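You operate a simulated robot arm through the tools that you are given. There is no shell and no other tool.

You are at the controls of a simulated robot arm. One attempt, no reset.

## Task
Blow the dusty housing clean on the turntable and put it in the blown tray.
Fine: all four sides; shut the nozzle valve before you lift it; leave the dial and the feed valve. Set down upright: small housing.

Only the result counts: the job must be done as asked and must still hold three seconds after the hand-in. Knocking over, shifting, dropping, spilling or breaking anything else fails it.

## Robot
A 7-joint arm with a three-finger gripper, fixed in place. Base frame: the origin is at the foot of the arm, x ahead of it, y to its left, z up. Lengths are in mm, angles in degrees, forces in N, time in s.
With the tool pointing down near the work surface it reaches from about 480 to 940 mm from the base axis. Its first joint turns from -166.0 to 166.0 degrees. Payload 2.69 kg.
Tool frame: the origin (TCP) lies between the finger pads and is the grasp point; the fingertips stand 29 mm ahead of it; z points along the fingers, y is the line along which they close. The gripper opens to 120 mm. The gripper's body begins 78 mm behind the TCP.
Orientation is told as [roll, pitch, yaw] about the base's x, y, z axes, in that order, counted from this pose: with the fingers straight down and closing along the base's y, the tool's x points along the base's -x, its y along +y and its z along -z.

## Interface
- The arm moves only by the tool servo_tool. Its arguments are lists of equal length, an entry for each row: "slide": the shift along the tool's x, y, z in units of 40 mm (1.0 is 40 mm), a list of three; "dr": the turn, a rotation vector about the tool's x, y, z in units of 5 degrees (1.0 is 5 degrees), a list of three; "grip": the closure in counts, from 0 (fully open) to 255 (shut). In form: {"slide": [[x, y, z], ...], "dr": [[rx, ry, rz], ...], "grip": [grip, ...]}. A call has 1 to 20 rows; each row shifts and turns the commanded pose from where the row before left it, along the tool's axes as they then stand. A call with a number of a shift or a turn outside -1 to 1 is refused whole. A row lasts 0.2 s, in which the tool goes at most 50 mm and 8.6 degrees; a call with a longer step from one row to the next is refused whole, and so is a gripper value outside its range. A pose out of reach is approached as far as the arm can. The call stops where the force on the tool passes 40 N (or 10 N more than at its start, if that is more) or the arm is blocked; 0.2 s more then pass. Each finger halts on what it meets, pressing with about 28 N; the grip force reading is that of the motor and also rises with nothing between the fingers. The clock runs only during rows and for 0.2 s after the last one: add rows that do not move to give the fingers time. It gives the time, the measured TCP pose, the force on the tool (base axes), the opening and the grip force at its end, in the units of the frame above (readings bear some noise), with the torque about the TCP (base axes, N m) and any sound that the robot's microphone picked up.
- Cameras (640 x 400 px; columns grow to the right, rows downward): "scene" is fixed at [394.5, -656.1, 1584.1]; the picture's right is [1.00, 0.03, 0.00], its down [0.03, -0.98, -0.21] and it looks along [-0.01, 0.21, -0.98] (base axes); focal length 323 px, centre (320, 200). "wrist" rides on the gripper at [63, 0, -104] in the tool frame; the picture's right is [0.00, 1.00, 0.00], its down [-0.83, 0.00, -0.56] and it looks along [-0.56, 0.00, 0.83] (tool axes); focal length 275 px, centre (320, 200). There is no depth. A picture from a camera that has moved, and an enlarged one, comes with that camera's place and axes in the base frame and with its lens. The place of the scene camera against the robot may be out by one fixed shift of up to 25 mm in any direction.
- capture(camera): a new picture of that camera. It takes no simulated time.
- lift_body(by): slides the trunk up (or, below 0, down) by that many mm; the arm rides with it, the base frame stays. It gives what a move gives, with no picture.
- close_up(camera, box): a new picture of the part [left, top, right, bottom] of that camera's present view, enlarged. It takes no simulated time.
- close_job(): hands the job in; it is judged then, once.

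Places have to be worked out from the pictures, the camera data and where the tool is seen. Open the gripper and draw the arm clear of the work before you hand the job in, unless the task says otherwise.

The tools are called after "Emit:" as name(argument=value, ...) on one line, values as JSON. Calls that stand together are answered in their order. servo_tool: Moves the arm, as the interface text tells. Its arguments: {"type":"object","properties":{"slide":{"type":"array"},"dr":{"type":"array"},"grip":{"type":"array"}},"required":["slide","dr","grip"]} The other tools are called the same way: lift_body (by) slides the trunk up or down; capture (camera) takes a picture; close_up (camera, box) takes an enlarged picture of a part of a camera's view; close_job () hands the job in.

At the start:

```text
time: 0.0
position: [295.8, -382.8, 1102.2]
ee_rot: [0.0, 0.0, 0.0]
wrist_force: [-0.1, 1.0, -0.5]
ft_torque: [0.0, 0.01, -0.01]
width: 120.1
grasp_force: 0.0
trunk travel left (down, up): [-575.0, 38.0]
```

scene: 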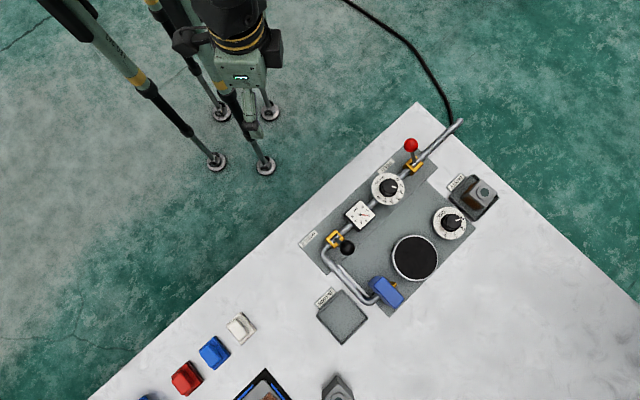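
wrist: 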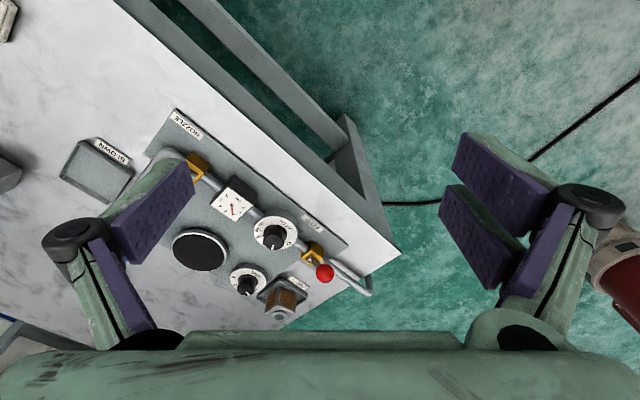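

I start by looking closer at the work area from the scene camera and the wrist camera.

Emit:
close_up(camera="scene", box=[300, 100, 520, 240])

Emit:
close_up(camera="scene", box=[280, 200, 500, 340])

Emit:
close_up(camera="scene", box=[130, 260, 400, 400])

Emit:
close_up(camera="wrist", box=[140, 90, 400, 330])

```text
2.86 times, centred on (410, 170) of scene
camera zoom: at [394.5, -656.1, 1584.1], right [1.0, 0.03, 0.0], down [0.03, -0.98, -0.21], along [-0.01, 0.21, -0.98], focal length 923 px, centre (63, 286)
```

zoom: 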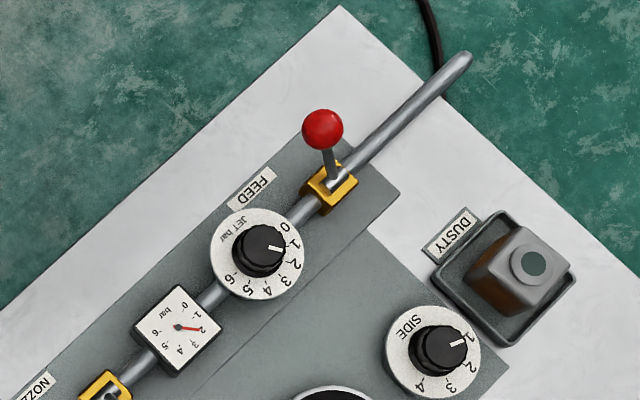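

```text
2.86 times, centred on (390, 270) of scene
camera zoom: at [394.5, -656.1, 1584.1], right [1.0, 0.03, 0.0], down [0.03, -0.98, -0.21], along [-0.01, 0.21, -0.98], focal length 923 px, centre (120, 0)
```

zoom: 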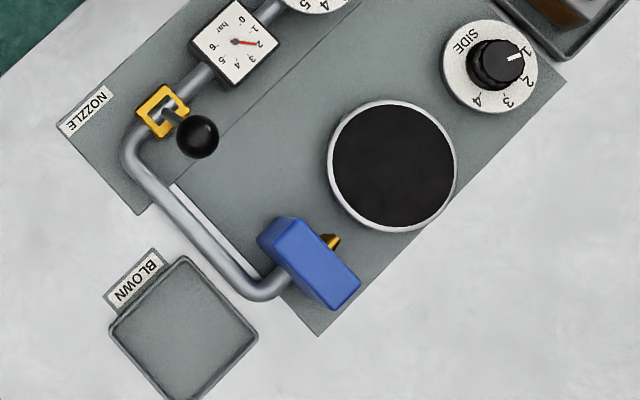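

```text
2.37 times, centred on (265, 330) of scene
camera zoom: at [394.5, -656.1, 1584.1], right [1.0, 0.03, 0.0], down [0.03, -0.98, -0.21], along [-0.01, 0.21, -0.98], focal length 766 px, centre (450, -108)
```

zoom: 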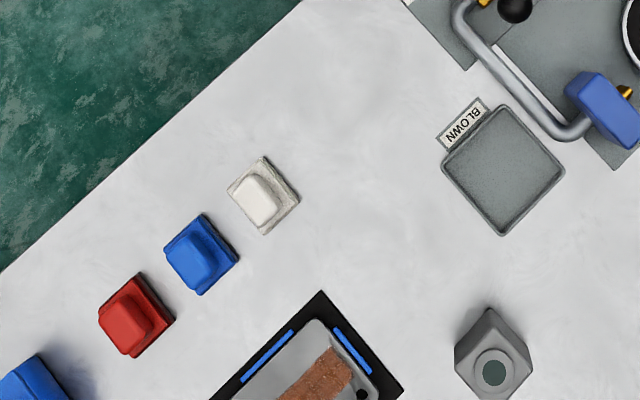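

```text
1.67 times, centred on (270, 210) of wrist
camera zoom: at [233.3, -381.8, 1207.0], right [0.0, 1.0, 0.0], down [0.83, 0.0, 0.56], along [0.56, 0.0, -0.83], focal length 459 px, centre (403, 183)
```

zoom: 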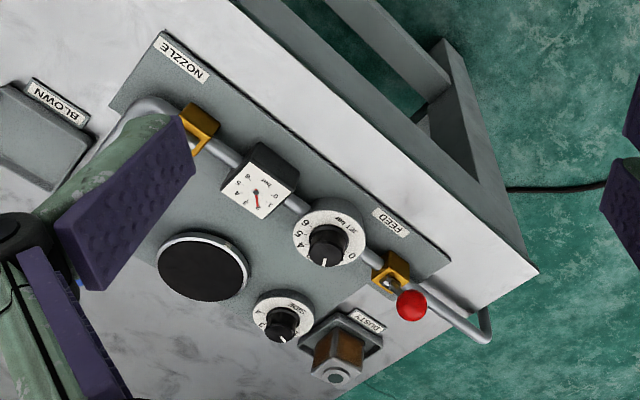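

The station sits at about 45° to the base. I rotate the tool by -45° yaw so its axes match the station and then look with the wrist camera.

Emit:
servo_tool(slide=[[0, 0, 0], [0, 0, 0], [0, 0, 0], [0, 0, 0], [0, 0, 0], [0, 0, 0], [0, 0, 0], [0, 0, 0], [0, 0, 0], [0, 0, 0]], dr=[[0, 0, 1], [0, 0, 1], [0, 0, 1], [0, 0, 1], [0, 0, 1], [0, 0, 1], [0, 0, 1], [0, 0, 1], [0, 0, 1], [0, 0, 0]], grip=[0, 0, 0, 0, 0, 0, 0, 0, 0, 0])

Emit:
capture(camera="wrist")

```text
time: 2.2
position: [295.7, -382.6, 1102.3]
ee_rot: [0.0, 0.0, -45.2]
wrist_force: [-0.4, -0.2, 0.0]
ft_torque: [0.02, -0.01, 0.02]
width: 120.1
grasp_force: 0.1
trunk travel left (down, up): [-575.0, 38.0]
```

```text
taken
camera wrist: at [251.7, -337.4, 1207.1], right [0.7, 0.71, 0.0], down [0.59, -0.59, 0.56], along [0.39, -0.39, -0.83], focal length 275 px, centre (320, 200)
```

wrist: 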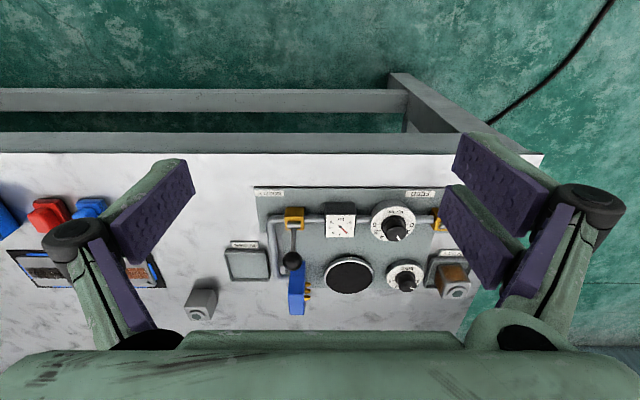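

The station is now aligned in the wrist view. I zoom in on details.

Emit:
close_up(camera="wrist", box=[170, 170, 500, 330])

Emit:
close_up(camera="wrist", box=[250, 180, 390, 320])

Emit:
close_up(camera="wrist", box=[360, 190, 480, 310])

Emit:
close_up(camera="scene", box=[340, 130, 430, 235])

```text
1.94 times, centred on (335, 250) of wrist
camera zoom: at [251.7, -337.4, 1207.1], right [0.7, 0.71, 0.0], down [0.59, -0.59, 0.56], along [0.39, -0.39, -0.83], focal length 534 px, centre (291, 103)
```

zoom: 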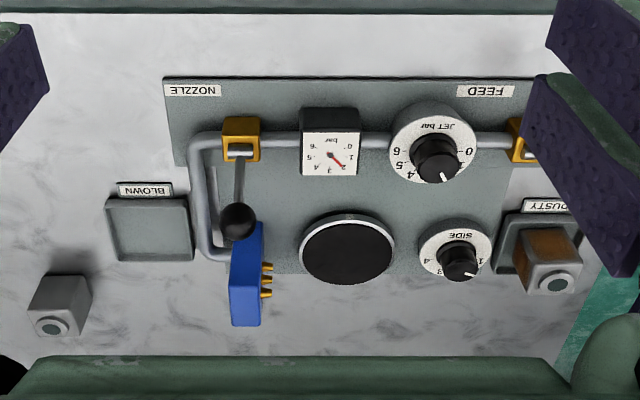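

```text
2.86 times, centred on (320, 250) of wrist
camera zoom: at [251.7, -337.4, 1207.1], right [0.7, 0.71, 0.0], down [0.59, -0.59, 0.56], along [0.39, -0.39, -0.83], focal length 786 px, centre (320, 57)
```

zoom: 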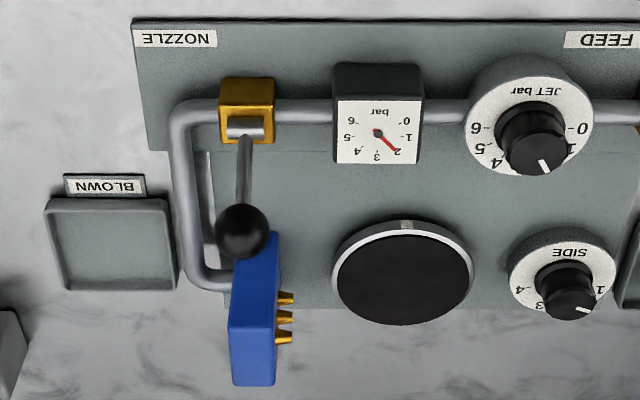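

```text
3.33 times, centred on (420, 250) of wrist
camera zoom: at [251.7, -337.4, 1207.1], right [0.7, 0.71, 0.0], down [0.59, -0.59, 0.56], along [0.39, -0.39, -0.83], focal length 918 px, centre (-13, 33)
```

zoom: 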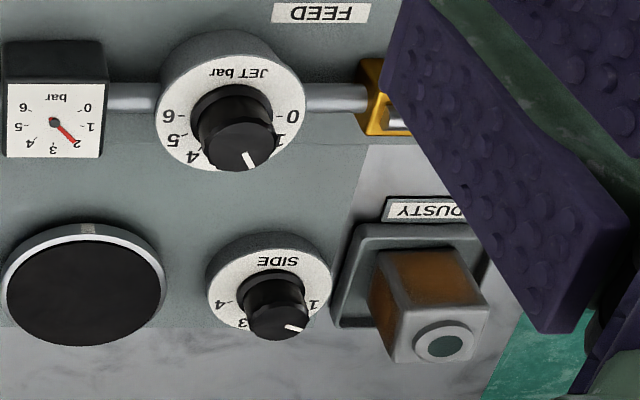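

```text
3.81 times, centred on (385, 182) of scene
camera zoom: at [394.5, -656.1, 1584.1], right [1.0, 0.03, 0.0], down [0.03, -0.98, -0.21], along [-0.01, 0.21, -0.98], focal length 1231 px, centre (72, 267)
```

zoom: 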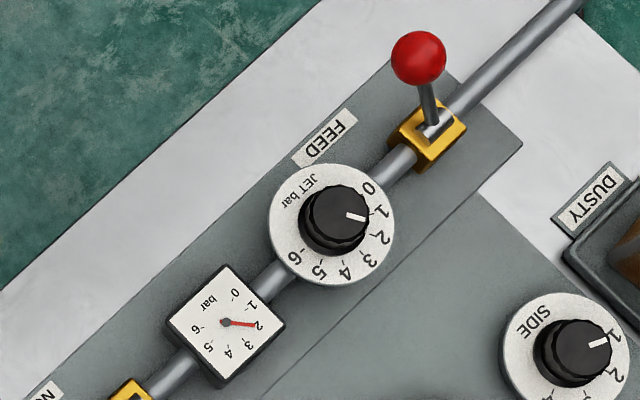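

The dial is at 2 bar (gauge 2), SIDE at 1, nozzle lever tilted away from the robot (shut) and feed lever tilted toward the robot. I move outward over the station for a second viewpoint to triangulate.

Emit:
servo_tool(slide=[[-1, 0.3, 0], [-1, 0.3, 0], [-1, 0.3, 0], [-1, 0.3, 0], [-1, 0.3, 0], [0, 0, 0], [0, 0, 0]], dr=[[0, 0, 0], [0, 0, 0], [0, 0, 0], [0, 0, 0], [0, 0, 0], [0, 0, 0], [0, 0, 0]], grip=[0, 0, 0, 0, 0, 0, 0])

Emit:
capture(camera="wrist")

Emit:
capture(camera="scene")

```text
time: 3.8
position: [480.1, -481.2, 1101.5]
ee_rot: [0.0, 0.0, -45.0]
wrist_force: [-0.4, 0.4, 0.3]
ft_torque: [0.0, 0.02, 0.0]
width: 119.9
grasp_force: 0.0
trunk travel left (down, up): [-575.0, 38.0]
```

```text
taken
camera wrist: at [435.6, -436.0, 1206.5], right [0.7, 0.71, 0.0], down [0.59, -0.58, 0.56], along [0.39, -0.39, -0.83], focal length 275 px, centre (320, 200)
```

wrist: 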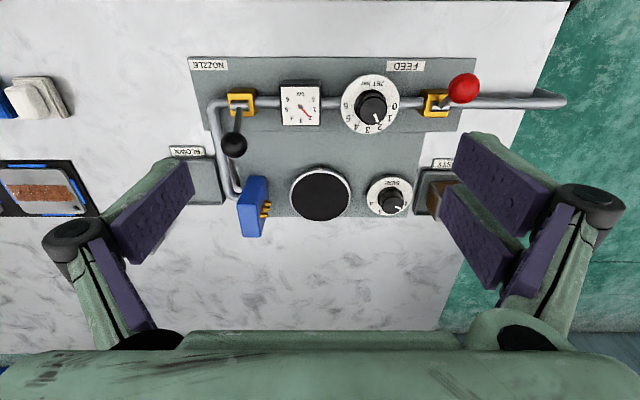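

```text
taken
```

scene: 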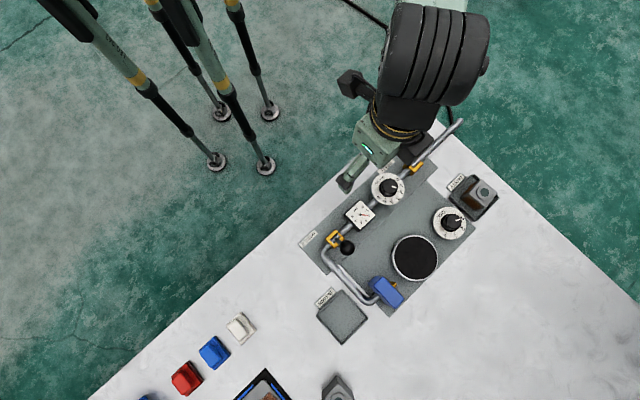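

Now zoom in on parts from this second viewpoint.

Emit:
close_up(camera="wrist", box=[180, 50, 400, 250])

Emit:
close_up(camera="wrist", box=[330, 60, 500, 230])

Emit:
close_up(camera="wrist", box=[200, 80, 280, 250])

```text
2.00 times, centred on (290, 150) of wrist
camera zoom: at [435.6, -436.0, 1206.5], right [0.7, 0.71, 0.0], down [0.59, -0.58, 0.56], along [0.39, -0.39, -0.83], focal length 551 px, centre (380, 300)
```

zoom: 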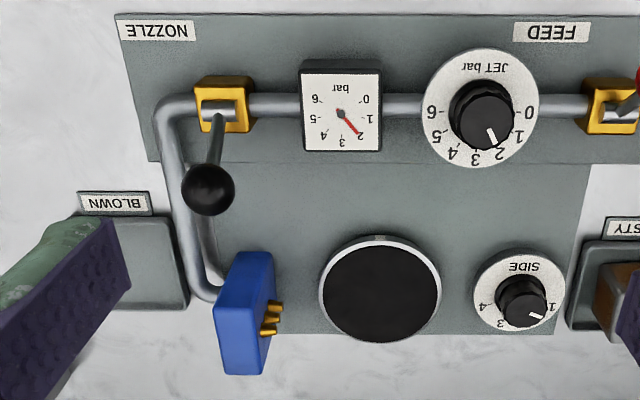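

```text
2.35 times, centred on (415, 145) of wrist
camera zoom: at [435.6, -436.0, 1206.5], right [0.7, 0.71, 0.0], down [0.59, -0.58, 0.56], along [0.39, -0.39, -0.83], focal length 648 px, centre (96, 329)
```

zoom: 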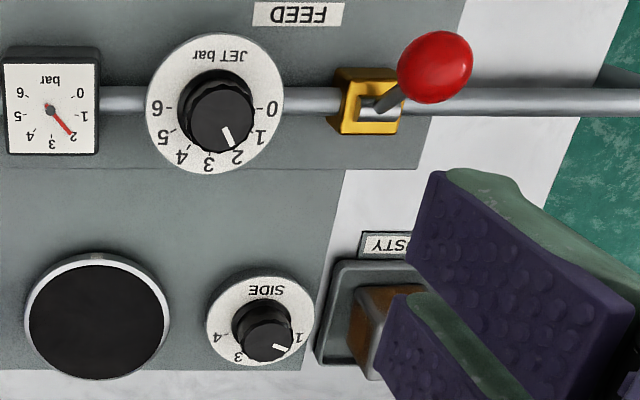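

```text
2.35 times, centred on (240, 165) of wrist
camera zoom: at [435.6, -436.0, 1206.5], right [0.7, 0.71, 0.0], down [0.59, -0.58, 0.56], along [0.39, -0.39, -0.83], focal length 648 px, centre (508, 282)
```

zoom: 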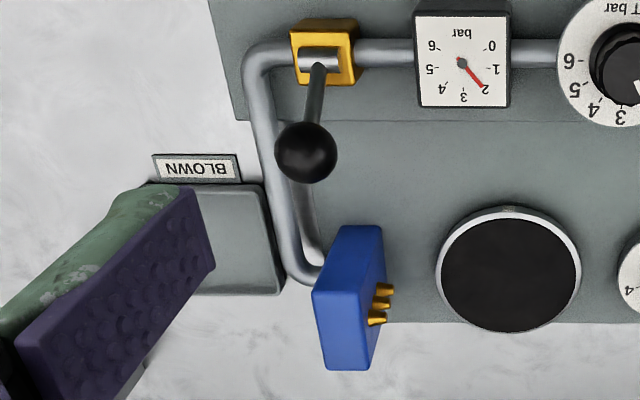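

Triangulating in station axes (u radial at -45°, v tangential): turntable ≈ (u857, v-1, z831), lever ball ≈ (u747, v-104, z893) pivot ≈ (u717, z838), SIDE knob ≈ (u870, v117, top z≈846). Next I go look at the dusty housing more closely.

Emit:
servo_tool(slide=[[-0.29, 0.89, 0.3], [-0.29, 0.89, 0.3], [-0.29, 0.89, 0.3], [-0.29, 0.89, 0.3], [-0.29, 0.89, 0.3], [-0.29, 0.89, 0.3], [0, 0, 0], [0, 0, 0]], dr=[[0, 0, 0], [0, 0, 0], [0, 0, 0], [0, 0, 0], [0, 0, 0], [0, 0, 0], [0, 0, 0], [0, 0, 0]], grip=[0, 0, 0, 0, 0, 0, 0, 0])

Emit:
capture(camera="wrist")

Emit:
close_up(camera="wrist", box=[210, 100, 430, 240])

Emit:
close_up(camera="scene", box=[420, 160, 520, 230])

```text
time: 5.6
position: [680.6, -379.8, 1030.4]
ee_rot: [0.0, 0.0, -45.0]
wrist_force: [-0.2, 0.5, 0.0]
ft_torque: [-0.03, 0.02, 0.04]
width: 120.2
grasp_force: 0.1
trunk travel left (down, up): [-575.0, 38.0]
```

```text
taken
camera wrist: at [635.6, -334.0, 1135.3], right [0.7, 0.71, 0.0], down [0.59, -0.58, 0.56], along [0.39, -0.39, -0.83], focal length 275 px, centre (320, 200)
```

wrist: 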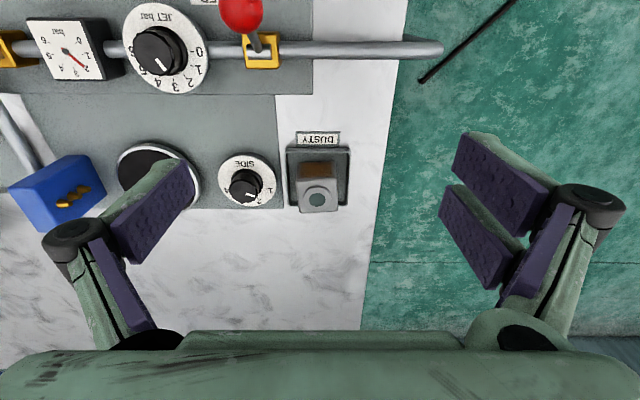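

```text
2.86 times, centred on (320, 170) of wrist
camera zoom: at [635.6, -334.0, 1135.3], right [0.7, 0.71, 0.0], down [0.59, -0.58, 0.56], along [0.39, -0.39, -0.83], focal length 786 px, centre (320, 286)
```

zoom: 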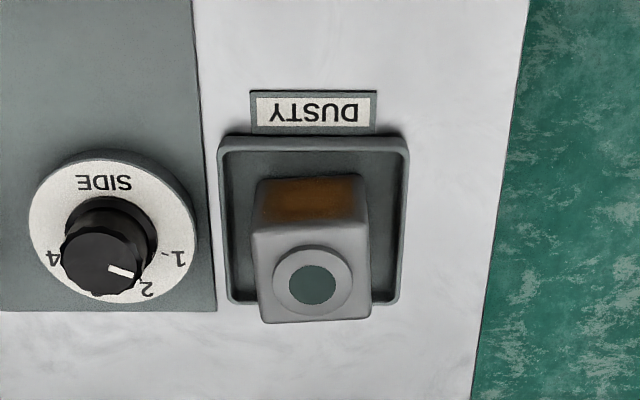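

```text
5.71 times, centred on (470, 195) of scene
camera zoom: at [394.5, -656.1, 1584.1], right [1.0, 0.03, 0.0], down [0.03, -0.98, -0.21], along [-0.01, 0.21, -0.98], focal length 1846 px, centre (-537, 229)
```

zoom: 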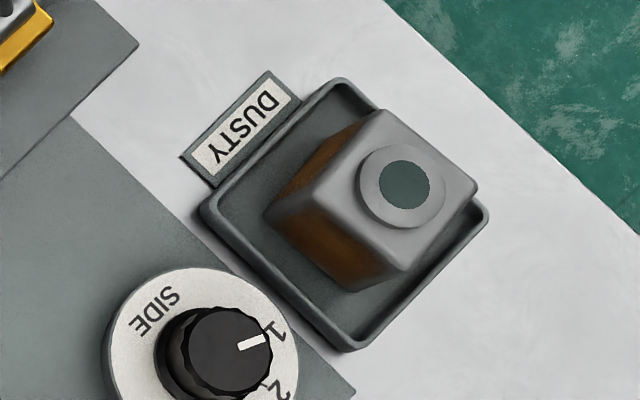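

Housing: about 47 mm square, top at z≈860, centre ≈ (u865, v210), rotated ≈ +4° against the station; table at z≈800. I move above it and turn the tool so the fingers close radially, checking that the wrist reaches that yaw.

Emit:
servo_tool(slide=[[-0.72, -0.017, 0.44], [-0.72, -0.017, 0.44], [-0.72, -0.017, 0.44], [-0.72, -0.017, 0.44], [0, 0, 0], [0, 0, 0]], dr=[[0, 0, 0], [0, 0, 0], [0, 0, 0], [0, 0, 0], [0, 0, 0], [0, 0, 0]], grip=[0, 0, 0, 0, 0, 0])

Emit:
servo_tool(slide=[[0, 0, 0], [0, 0, 0], [0, 0, 0], [0, 0, 0], [0, 0, 0], [0, 0, 0], [0, 0, 0], [0, 0, 0], [0, 0, 0], [0, 0, 0], [0, 0, 0], [0, 0, 0], [0, 0, 0], [0, 0, 0], [0, 0, 0], [0, 0, 0], [0, 0, 0], [0, 0, 0], [0, 0, 0], [0, 0, 0]], dr=[[0, 0, -1], [0, 0, -1], [0, 0, -1], [0, 0, -1], [0, 0, -1], [0, 0, -1], [0, 0, -1], [0, 0, -1], [0, 0, -1], [0, 0, -1], [0, 0, -1], [0, 0, -1], [0, 0, -1], [0, 0, -1], [0, 0, -1], [0, 0, -1], [0, 0, -1], [0, 0, -1], [0, 0, -0.75], [0, 0, 0]], grip=[0, 0, 0, 0, 0, 0, 0, 0, 0, 0, 0, 0, 0, 0, 0, 0, 0, 0, 0, 0])

Emit:
capture(camera="wrist")

Emit:
capture(camera="scene")

```text
time: 7.0
position: [746.2, -459.4, 955.5]
ee_rot: [-0.2, 0.0, -45.1]
wrist_force: [-0.3, 0.4, 0.4]
ft_torque: [-0.06, -0.04, 0.04]
width: 119.9
grasp_force: 0.0
out of reach, approached as far as the arm can: row 4
trunk travel left (down, up): [-575.0, 38.0]
```

```text
time: 11.2
position: [744.7, -459.1, 955.4]
ee_rot: [0.2, -0.1, 48.8]
wrist_force: [0.6, -0.9, 1.1]
ft_torque: [0.01, 0.02, 0.02]
width: 120.1
grasp_force: 0.0
trunk travel left (down, up): [-575.0, 38.0]
```

```text
taken
camera wrist: at [704.1, -505.8, 1060.4], right [-0.76, 0.66, 0.0], down [0.55, 0.63, 0.56], along [0.36, 0.42, -0.83], focal length 275 px, centre (320, 200)
```

wrist: 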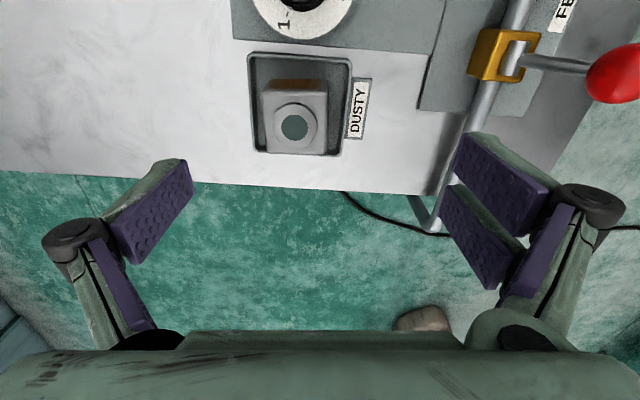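

```text
taken
```

scene: 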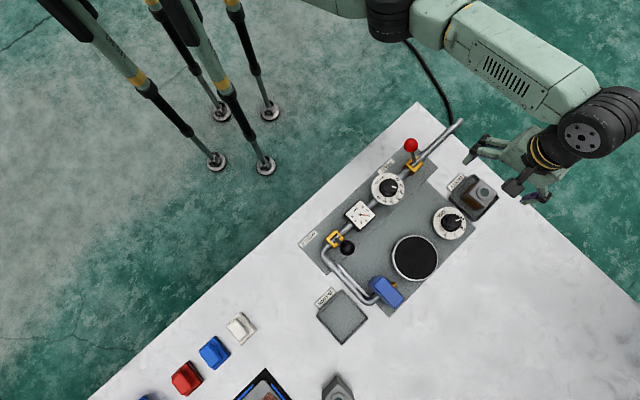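

The arm ran out of reach at u≈852 at this trunk height. I retract and raise the tool, then lower the trunk to gain reach near the table.

Emit:
servo_tool(slide=[[0, 0.9, -0.8], [0, 0.9, -0.8], [0, 0.9, -0.8], [0, 0.9, -0.8], [0, 0, 0], [0, 0, 0]], dr=[[0, 0, 0], [0, 0, 0], [0, 0, 0], [0, 0, 0], [0, 0, 0], [0, 0, 0]], grip=[0, 0, 0, 0, 0, 0])

```text
time: 12.6
position: [638.1, -363.9, 1083.7]
ee_rot: [0.0, 0.0, 48.7]
wrist_force: [-0.1, 0.3, -0.8]
ft_torque: [0.01, 0.03, 0.03]
width: 120.1
grasp_force: 0.1
trunk travel left (down, up): [-575.0, 38.0]
```

Position is now u≈708, v≈194, z≈1084, well clear. I lower the trunk by 150 mm.

Emit:
lift_body(by=-150)

```text
time: 14.3
position: [639.2, -364.9, 933.6]
ee_rot: [-0.1, 0.1, 48.7]
wrist_force: [0.2, 0.2, -0.5]
ft_torque: [0.04, -0.01, 0.03]
width: 119.9
grasp_force: 0.1
trunk travel left (down, up): [-425.0, 188.0]
```

I extend outward to above the housing with the lower trunk.

Emit:
servo_tool(slide=[[-0.037, -0.974, 0], [-0.037, -0.974, 0], [-0.037, -0.974, 0], [-0.037, -0.974, 0], [0, 0, 0], [0, 0, 0]], dr=[[0, 0, 0], [0, 0, 0], [0, 0, 0], [0, 0, 0], [0, 0, 0], [0, 0, 0]], grip=[0, 0, 0, 0, 0, 0])

Emit:
capture(camera="wrist")

Emit:
close_up(camera="wrist", box=[210, 60, 430, 240])

Emit:
capture(camera="scene")

```text
time: 15.8
position: [715.0, -424.8, 933.8]
ee_rot: [0.0, 0.0, 48.7]
wrist_force: [-0.1, 0.2, 0.3]
ft_torque: [0.01, 0.02, -0.02]
width: 120.2
grasp_force: 0.0
out of reach, approached as far as the arm can: row 3, 4
trunk travel left (down, up): [-425.0, 188.0]
```

```text
taken
camera wrist: at [673.1, -472.0, 1038.3], right [-0.75, 0.66, 0.0], down [0.55, 0.63, 0.56], along [0.36, 0.42, -0.83], focal length 275 px, centre (320, 200)
```

wrist: 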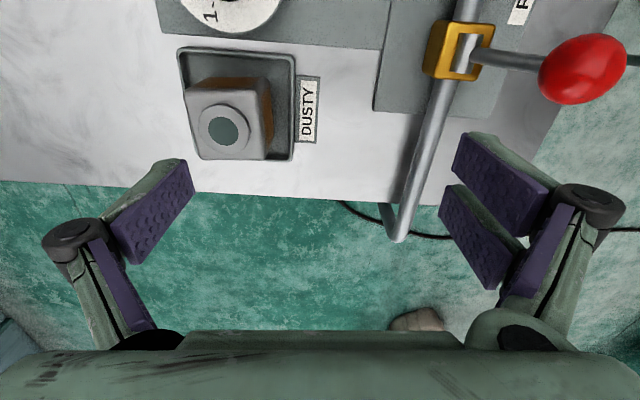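

```text
2.22 times, centred on (320, 150) of wrist
camera zoom: at [673.1, -472.0, 1038.3], right [-0.75, 0.66, 0.0], down [0.55, 0.63, 0.56], along [0.36, 0.42, -0.83], focal length 612 px, centre (320, 311)
```

zoom: 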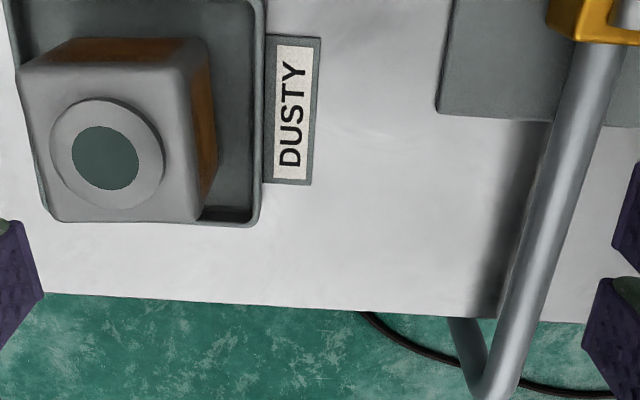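

```text
taken
```

scene: 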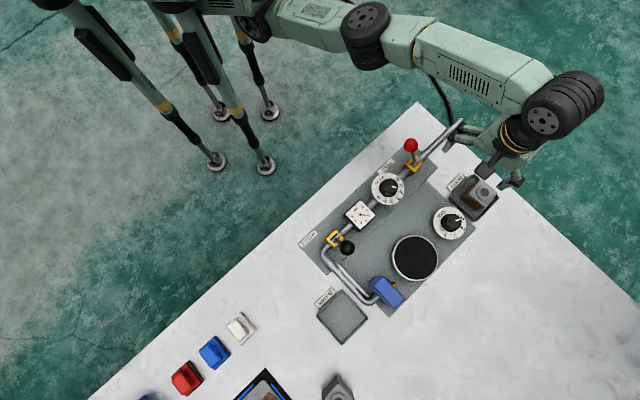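

Lower trunk gave less reach, so the shoulder sits below the wrist; I raise the trunk to its top and instead approach with the tool lower relative to the trunk.

Emit:
lift_body(by=188)

```text
time: 17.8
position: [714.6, -425.2, 1121.7]
ee_rot: [0.0, 0.0, 48.7]
wrist_force: [-0.1, -0.2, 0.4]
ft_torque: [0.0, -0.01, 0.02]
width: 120.1
grasp_force: 0.1
trunk travel left (down, up): [-613.0, 0.0]
```

Now I descend to z≈930 (fingertips ≈ 901, above the housing top) and then extend outward.

Emit:
servo_tool(slide=[[0, 0, 0.96], [0, 0, 0.96], [0, 0, 0.96], [0, 0, 0.96], [0, 0, 0.96], [0, 0, 0], [-0.015, -0.74, 0], [-0.015, -0.74, 0], [0, 0, 0], [0, 0, 0]], dr=[[0, 0, 0], [0, 0, 0], [0, 0, 0], [0, 0, 0], [0, 0, 0], [0, 0, 0], [0, 0, 0], [0, 0, 0], [0, 0, 0], [0, 0, 0]], grip=[0, 0, 0, 0, 0, 0, 0, 0, 0, 0])

Emit:
capture(camera="wrist")

Emit:
close_up(camera="wrist", box=[210, 60, 430, 240])

Emit:
capture(camera="scene")

```text
time: 20.0
position: [760.2, -463.4, 929.8]
ee_rot: [0.0, 0.1, 48.7]
wrist_force: [-0.1, 0.0, 0.5]
ft_torque: [0.0, -0.02, 0.0]
width: 120.0
grasp_force: 0.0
trunk travel left (down, up): [-613.0, 0.0]
```

```text
taken
camera wrist: at [718.2, -509.8, 1034.8], right [-0.75, 0.66, 0.0], down [0.55, 0.63, 0.56], along [0.36, 0.42, -0.83], focal length 275 px, centre (320, 200)
```

wrist: 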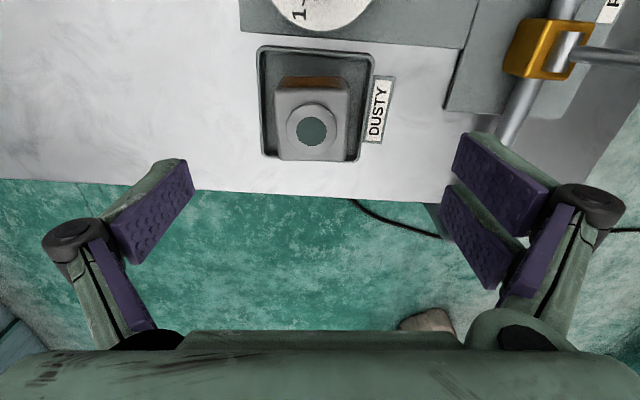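

```text
2.22 times, centred on (320, 150) of wrist
camera zoom: at [718.2, -509.8, 1034.8], right [-0.75, 0.66, 0.0], down [0.55, 0.63, 0.56], along [0.36, 0.42, -0.83], focal length 612 px, centre (320, 311)
```

zoom: 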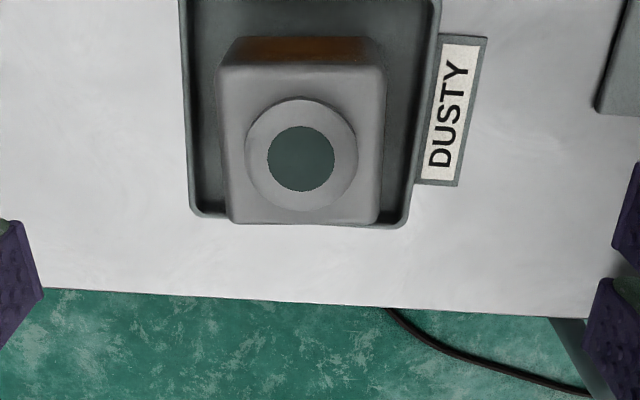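

```text
taken
```

scene: 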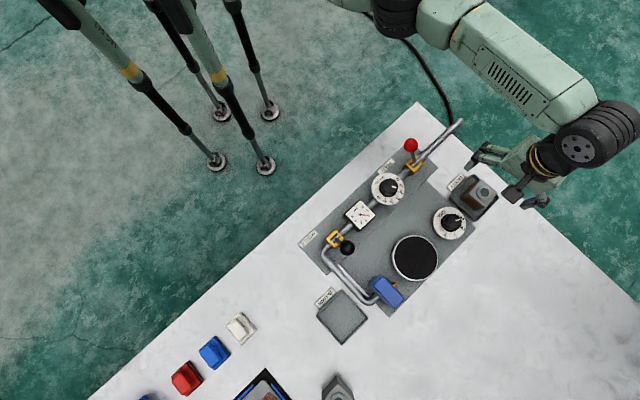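

Reached: TCP at (u865, v210, z930). The housing centre is ≈5 mm further out (+u), its yaw matches the tool. I pre-close the fingers to ~90 mm, shift 5 mm and descend to z≈852.

Emit:
servo_tool(slide=[[0, -0.07, 0], [0, -0.06, 0.5], [0, 0, 0.5], [0, 0, 0.5], [0, 0, 0.45], [0, 0, 0], [0, 0, 0]], dr=[[0, 0, 0], [0, 0, 0], [0, 0, 0], [0, 0, 0], [0, 0, 0], [0, 0, 0], [0, 0, 0]], grip=[64, 64, 64, 64, 64, 64, 64])

Emit:
capture(camera="wrist")

Emit:
close_up(camera="scene", box=[420, 130, 560, 230])

```text
time: 21.6
position: [763.9, -467.9, 851.9]
ee_rot: [-0.1, 0.0, 48.7]
wrist_force: [-0.9, -0.1, 0.0]
ft_torque: [-0.01, -0.01, 0.05]
width: 89.8
grasp_force: 0.0
trunk travel left (down, up): [-613.0, 0.0]
```

```text
taken
camera wrist: at [722.1, -513.9, 956.2], right [-0.75, 0.66, 0.0], down [0.55, 0.63, 0.56], along [0.36, 0.42, -0.83], focal length 275 px, centre (320, 200)
```

wrist: 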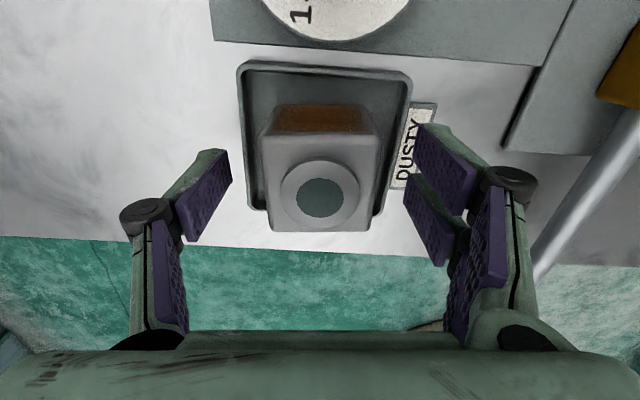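

```text
4.00 times, centred on (490, 180) of scene
camera zoom: at [394.5, -656.1, 1584.1], right [1.0, 0.03, 0.0], down [0.03, -0.98, -0.21], along [-0.01, 0.21, -0.98], focal length 1292 px, centre (-360, 280)
```

zoom: 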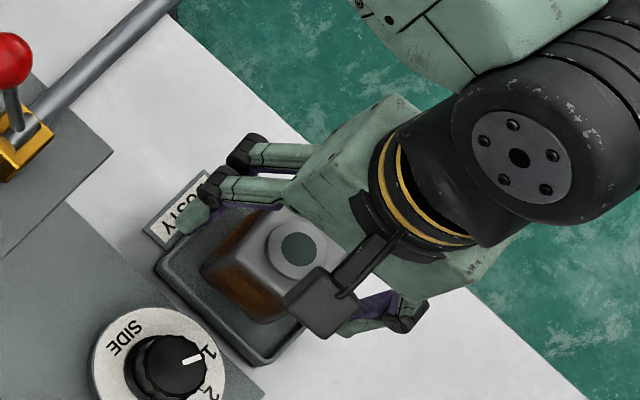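

Housing is centred between the fingers. I lower 7 mm more (fingertips ≈ z816) and close.

Emit:
servo_tool(slide=[[0, 0, 0.18], [0, 0, 0], [0, 0, 0], [0, 0, 0], [0, 0, 0], [0, 0, 0], [0, 0, 0], [0, 0, 0], [0, 0, 0]], dr=[[0, 0, 0], [0, 0, 0], [0, 0, 0], [0, 0, 0], [0, 0, 0], [0, 0, 0], [0, 0, 0], [0, 0, 0], [0, 0, 0]], grip=[64, 64, 255, 255, 255, 255, 255, 255, 255])

Emit:
capture(camera="wrist")

```text
time: 23.6
position: [764.2, -467.7, 844.5]
ee_rot: [0.1, 0.1, 48.7]
wrist_force: [0.5, 1.2, 1.2]
ft_torque: [-0.09, 0.0, 0.01]
width: 49.5
grasp_force: 27.6
trunk travel left (down, up): [-613.0, 0.0]
```

```text
taken
camera wrist: at [721.9, -513.7, 949.0], right [-0.75, 0.66, 0.0], down [0.55, 0.63, 0.56], along [0.36, 0.42, -0.83], focal length 275 px, centre (320, 200)
```

wrist: 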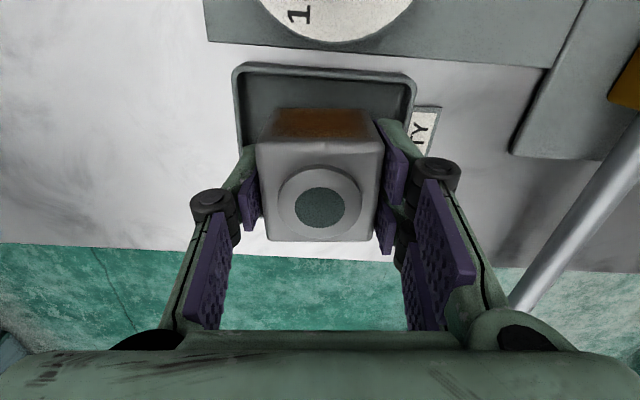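

Gripped (width 49.5 mm). I lift 30 mm and check.

Emit:
servo_tool(slide=[[0, 0, -0.25], [0, 0, -0.5], [0, 0, 0], [0, 0, 0]], dr=[[0, 0, 0], [0, 0, 0], [0, 0, 0], [0, 0, 0]], grip=[255, 255, 255, 255])

Emit:
capture(camera="wrist")

Emit:
close_up(camera="scene", box=[420, 130, 560, 230])

```text
time: 24.6
position: [763.5, -466.4, 874.7]
ee_rot: [0.0, 0.0, 48.6]
wrist_force: [0.1, 0.9, -2.1]
ft_torque: [-0.04, -0.03, 0.03]
width: 49.7
grasp_force: 27.2
trunk travel left (down, up): [-613.0, 0.0]
```

```text
taken
camera wrist: at [722.1, -513.3, 978.9], right [-0.75, 0.66, 0.0], down [0.55, 0.63, 0.56], along [0.36, 0.42, -0.83], focal length 275 px, centre (320, 200)
```

wrist: 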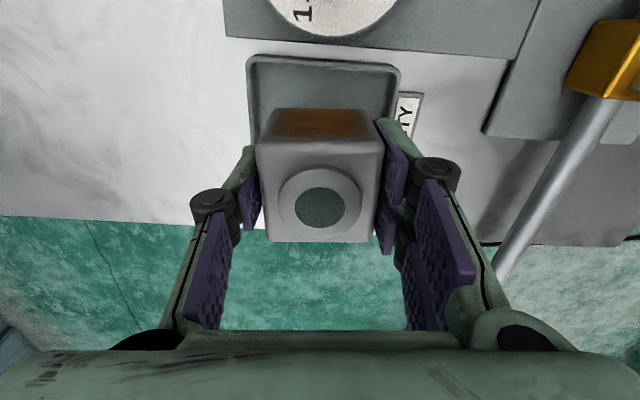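

```text
4.00 times, centred on (490, 180) of scene
camera zoom: at [394.5, -656.1, 1584.1], right [1.0, 0.03, 0.0], down [0.03, -0.98, -0.21], along [-0.01, 0.21, -0.98], focal length 1292 px, centre (-360, 280)
```

zoom: 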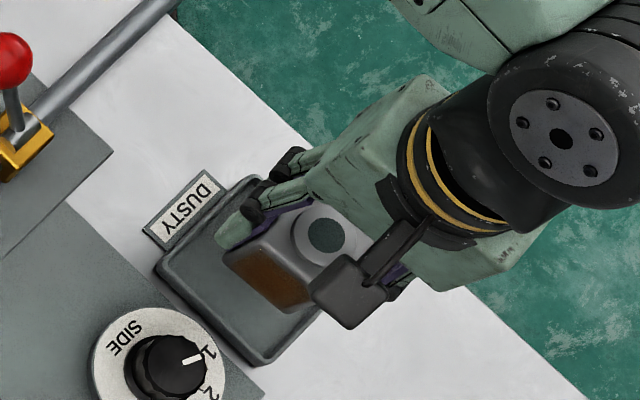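

Held firmly. I lift to z≈930 and traverse over the SIDE dial to above the turntable, then trim the yaw to 45°.

Emit:
servo_tool(slide=[[0.2, 0, -0.7], [0.6, 0, -0.7], [0.888, 0.133, 0], [0.888, 0.133, 0], [0.888, 0.133, 0], [0.888, 0.133, 0], [0.888, 0.133, 0], [0, 0, 0], [0, 0, 0], [0, 0, 0]], dr=[[0, 0, 0], [0, 0, 0], [0, 0, 0], [0, 0, 0], [0, 0, 0], [0, 0, 0], [0, 0, 0], [0, 0, 0.74], [0, 0, 0], [0, 0, 0]], grip=[255, 255, 255, 255, 255, 255, 255, 255, 255, 255])

Emit:
capture(camera="wrist")

Emit:
close_up(camera="scene", box=[350, 170, 530, 310])

```text
time: 26.8
position: [602.2, -602.9, 931.0]
ee_rot: [-0.1, 0.0, 45.0]
wrist_force: [-0.7, 0.2, -1.6]
ft_torque: [0.0, 0.0, 0.0]
width: 49.6
grasp_force: 28.3
out of reach, approached as far as the arm can: row 7
trunk travel left (down, up): [-613.0, 0.0]
```

```text
taken
camera wrist: at [558.5, -647.9, 1035.3], right [-0.71, 0.7, 0.0], down [0.58, 0.59, 0.56], along [0.39, 0.39, -0.83], focal length 275 px, centre (320, 200)
```

wrist: 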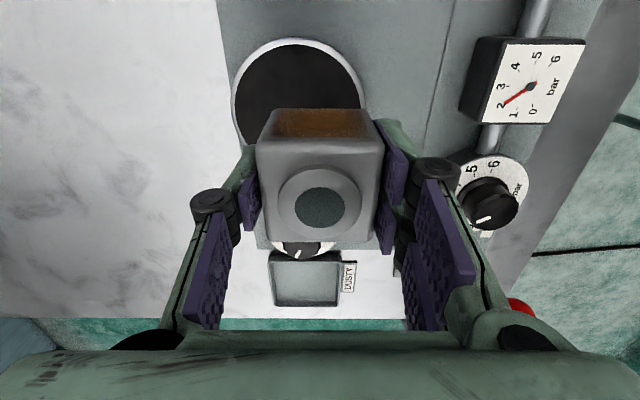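

```text
2.86 times, centred on (440, 240) of scene
camera zoom: at [394.5, -656.1, 1584.1], right [1.0, 0.03, 0.0], down [0.03, -0.98, -0.21], along [-0.01, 0.21, -0.98], focal length 923 px, centre (-23, 86)
```

zoom: 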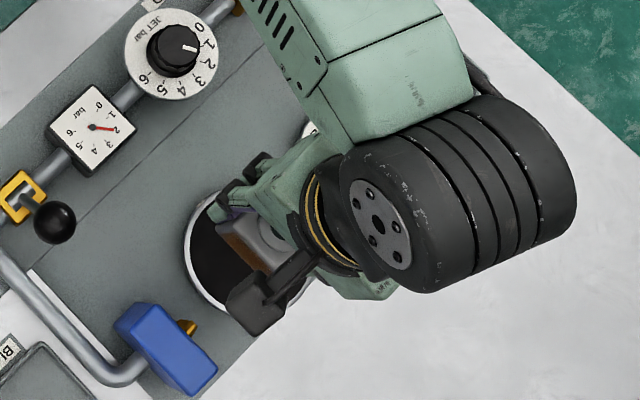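

The move stopped slightly short (u≈852). I zoom in to measure the turntable centre relative to the housing from here.

Emit:
close_up(camera="wrist", box=[210, 20, 420, 170])

Emit:
close_up(camera="wrist", box=[230, 100, 410, 260])

```text
2.67 times, centred on (315, 95) of wrist
camera zoom: at [558.5, -647.9, 1035.3], right [-0.71, 0.7, 0.0], down [0.58, 0.59, 0.56], along [0.39, 0.39, -0.83], focal length 734 px, centre (333, 480)
```

zoom: 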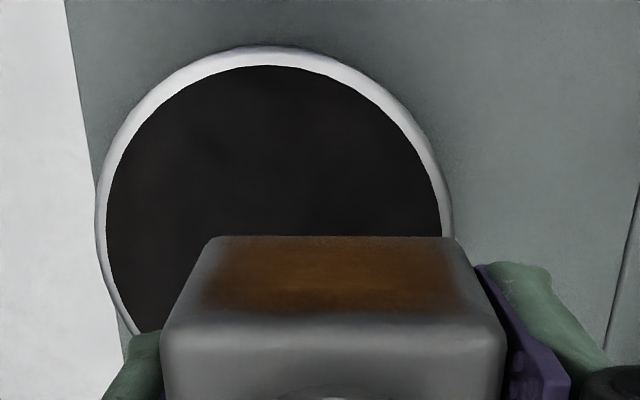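

```text
2.50 times, centred on (320, 180) of wrist
camera zoom: at [558.5, -647.9, 1035.3], right [-0.71, 0.7, 0.0], down [0.58, 0.59, 0.56], along [0.39, 0.39, -0.83], focal length 688 px, centre (320, 250)
```

zoom: 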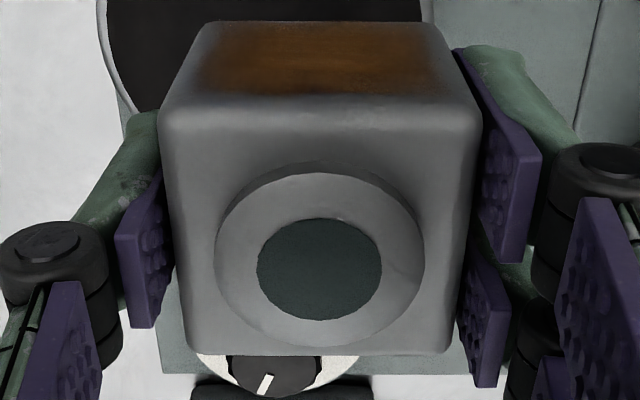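

Directly measured from this view, the turntable centre is ≈ u869 (same radius as the SIDE dial, confirmed by the scene view), so the housing must go ≈17 mm further out. I try that now with yaw 45°.

Emit:
servo_tool(slide=[[0, -0.2, 0.1], [0, -0.225, 0.15], [0, 0, 0], [0, 0, 0]], dr=[[0, 0, 0], [0, 0, 0], [0, 0, 0], [0, 0, 0]], grip=[255, 255, 255, 255])

Emit:
close_up(camera="wrist", box=[210, 20, 420, 170])

```text
time: 27.8
position: [603.8, -600.7, 925.2]
ee_rot: [0.0, 0.1, 45.0]
wrist_force: [0.4, 0.2, -2.2]
ft_torque: [0.0, 0.07, 0.0]
width: 49.7
grasp_force: 27.9
out of reach, approached as far as the arm can: row 1, 2
trunk travel left (down, up): [-613.0, 0.0]
```

```text
2.67 times, centred on (315, 95) of wrist
camera zoom: at [559.7, -645.2, 1028.9], right [-0.71, 0.7, 0.0], down [0.58, 0.59, 0.56], along [0.39, 0.39, -0.83], focal length 734 px, centre (333, 480)
```

zoom: 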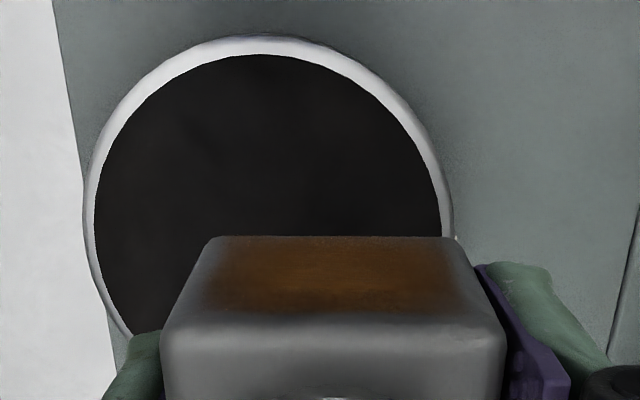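

Still limited at u≈852 with this yaw (relative wrist angle ~90°). Since any multiple of 90° works for the turntable, I turn the tool back to yaw -45° (fingers closing tangentially) and then try to extend.

Emit:
servo_tool(slide=[[0, 0, 0], [0, 0, 0], [0, 0, 0], [0, 0, 0], [0, 0, 0], [0, 0, 0], [0, 0, 0], [0, 0, 0], [0, 0, 0], [0, 0, 0], [0, 0, 0], [0, 0, 0], [0, 0, 0], [0, 0, 0], [0, 0, 0], [0, 0, 0], [0, 0, 0], [0, 0, 0], [0, 0, 0], [0, 0, 0]], dr=[[0, 0, 1], [0, 0, 1], [0, 0, 1], [0, 0, 1], [0, 0, 1], [0, 0, 1], [0, 0, 1], [0, 0, 1], [0, 0, 1], [0, 0, 1], [0, 0, 1], [0, 0, 1], [0, 0, 1], [0, 0, 1], [0, 0, 1], [0, 0, 1], [0, 0, 1], [0, 0, 1], [0, 0, 0], [0, 0, 0]], grip=[255, 255, 255, 255, 255, 255, 255, 255, 255, 255, 255, 255, 255, 255, 255, 255, 255, 255, 255, 255])

Emit:
capture(camera="wrist")

```text
time: 32.0
position: [605.3, -601.4, 923.2]
ee_rot: [0.1, 0.0, -45.1]
wrist_force: [0.3, 0.4, -3.2]
ft_torque: [0.04, 0.0, 0.0]
width: 49.4
grasp_force: 28.5
trunk travel left (down, up): [-613.0, 0.0]
```

```text
taken
camera wrist: at [559.7, -556.0, 1028.7], right [0.7, 0.71, 0.0], down [0.59, -0.58, 0.56], along [0.39, -0.39, -0.83], focal length 275 px, centre (320, 200)
```

wrist: 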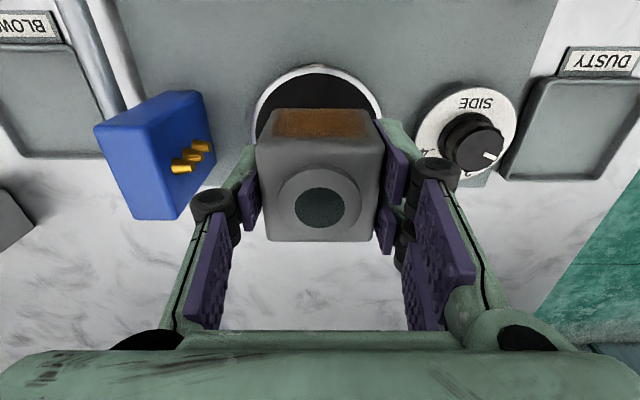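

Now at yaw -45°, the view shows turntable centre ≈ u867, v≈0. I extend 14 mm outward and check reach.

Emit:
servo_tool(slide=[[-0.2, -0.035, 0], [-0.15, -0.035, 0], [0, 0, 0], [0, 0, 0]], dr=[[0, 0, 0], [0, 0, 0], [0, 0, 0], [0, 0, 0]], grip=[255, 255, 255, 255])

Emit:
capture(camera="wrist")

Emit:
close_up(camera="wrist", box=[220, 30, 420, 160])

```text
time: 33.0
position: [604.9, -601.5, 924.0]
ee_rot: [0.0, 0.1, -45.0]
wrist_force: [0.0, -0.4, -2.5]
ft_torque: [0.02, 0.0, 0.01]
width: 49.6
grasp_force: 28.1
out of reach, approached as far as the arm can: row 1, 2
trunk travel left (down, up): [-613.0, 0.0]
```

```text
taken
camera wrist: at [560.6, -556.8, 1028.6], right [0.7, 0.71, 0.0], down [0.59, -0.58, 0.56], along [0.39, -0.39, -0.83], focal length 275 px, centre (320, 200)
```

wrist: 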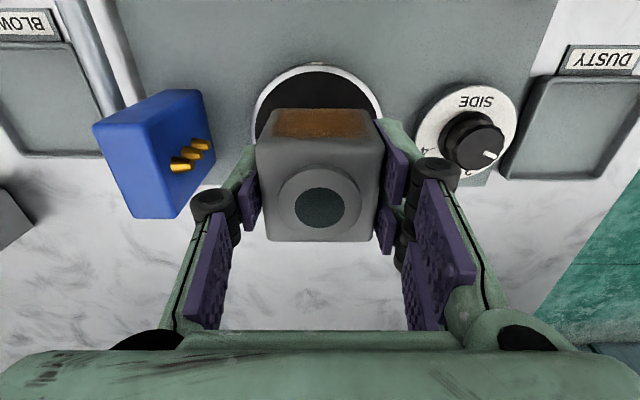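

```text
3.08 times, centred on (320, 95) of wrist
camera zoom: at [560.6, -556.8, 1028.6], right [0.7, 0.71, 0.0], down [0.59, -0.58, 0.56], along [0.39, -0.39, -0.83], focal length 847 px, centre (320, 523)
```

zoom: 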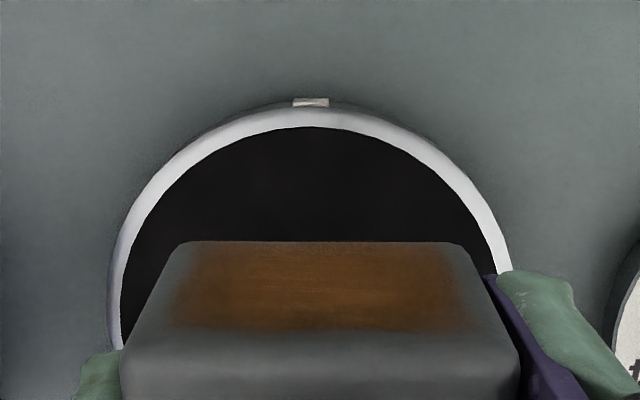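

Still stuck at u≈853 here though I reached 895 mm at the dusty tray; I look at the arm's posture from the scene camera.

Emit:
capture(camera="scene")

```text
taken
```

scene: 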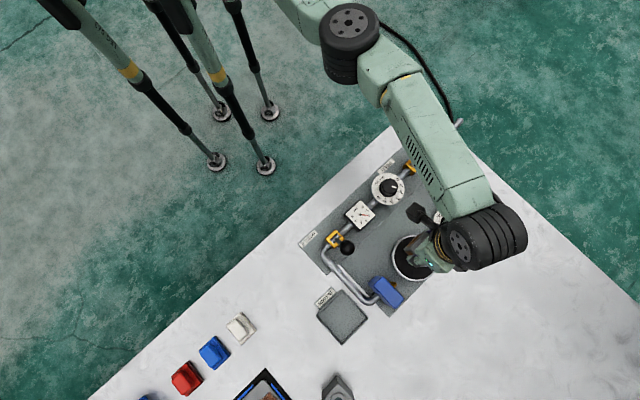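

I test whether a lower height lets the arm extend: down 25 mm, then outward in small steps.

Emit:
servo_tool(slide=[[0, 0, 0.6], [0, 0, 0], [-0.2, 0, 0], [-0.2, 0, 0], [0, 0, 0], [0, 0, 0]], dr=[[0, 0, 0], [0, 0, 0], [0, 0, 0], [0, 0, 0], [0, 0, 0], [0, 0, 0]], grip=[255, 255, 255, 255, 255, 255])

```text
time: 34.4
position: [609.7, -605.1, 900.9]
ee_rot: [-0.2, -0.2, -45.0]
wrist_force: [-0.2, 0.2, -2.3]
ft_torque: [-0.01, -0.03, 0.01]
width: 49.6
grasp_force: 28.2
out of reach, approached as far as the arm can: row 4
trunk travel left (down, up): [-613.0, 0.0]
```

Lower helps a bit (u859 at z901), but by symmetry more should be reachable; the posture may have been twisted by the large yaw. I retract high and close to the base to let the arm re-settle, then re-extend.

Emit:
servo_tool(slide=[[0.8, 0, -0.8], [1, 0, -0.7], [1, 0, -0.7], [1, 0, -0.5], [1, 0, -0.3], [1, 0, 0], [0, 0, 0], [0, 0, 0]], dr=[[0, 0, 0], [0, 0, 0], [0, 0, 0], [0, 0, 0], [0, 0, 0], [0, 0, 0], [0, 0, 0], [0, 0, 0]], grip=[255, 255, 255, 255, 255, 255, 255, 255])

Emit:
capture(camera="scene")

```text
time: 36.2
position: [445.3, -441.5, 1018.9]
ee_rot: [-0.1, 0.0, -45.1]
wrist_force: [0.6, 0.0, -1.5]
ft_torque: [0.02, -0.02, 0.01]
width: 49.6
grasp_force: 27.9
trunk travel left (down, up): [-613.0, 0.0]
```

```text
taken
```

scene: 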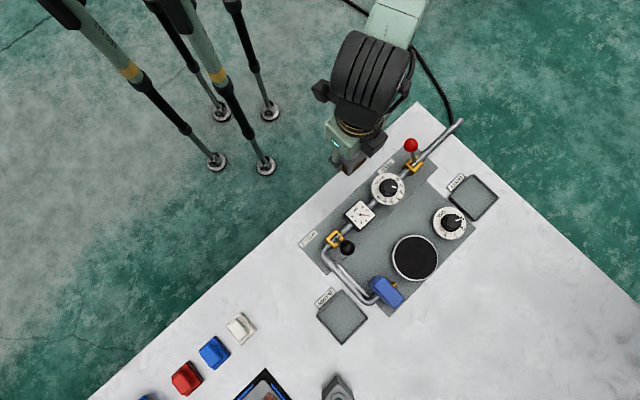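

Re-extending from here with descending path at yaw -45°.

Emit:
servo_tool(slide=[[-1, 0, 0], [-1, 0, 0.3], [-1, 0, 0.4], [-1, 0, 0.5], [-0.8, 0, 0.5], [-0.5, 0, 0.5], [-0.5, 0, 0.2], [-0.2, -0.06, 0], [0, 0, 0], [0, 0, 0]], dr=[[0, 0, 0], [0, 0, 0], [0, 0, 0], [0, 0, 0], [0, 0, 0], [0, 0, 0], [0, 0, 0], [0, 0, 0], [0, 0, 0], [0, 0, 0]], grip=[255, 255, 255, 255, 255, 255, 255, 255, 255, 255])

Emit:
capture(camera="scene")

```text
time: 38.4
position: [606.5, -603.0, 922.7]
ee_rot: [0.0, 0.0, -45.0]
wrist_force: [0.8, -0.5, -1.8]
ft_torque: [0.01, 0.01, 0.0]
width: 49.5
grasp_force: 28.2
out of reach, approached as far as the arm can: row 7, 8
trunk travel left (down, up): [-613.0, 0.0]
```

```text
taken
```

scene: 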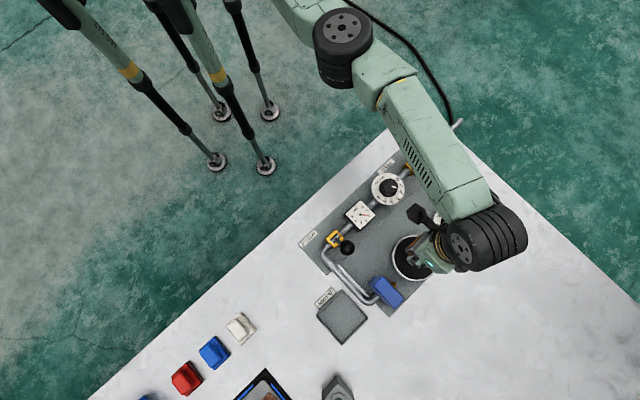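

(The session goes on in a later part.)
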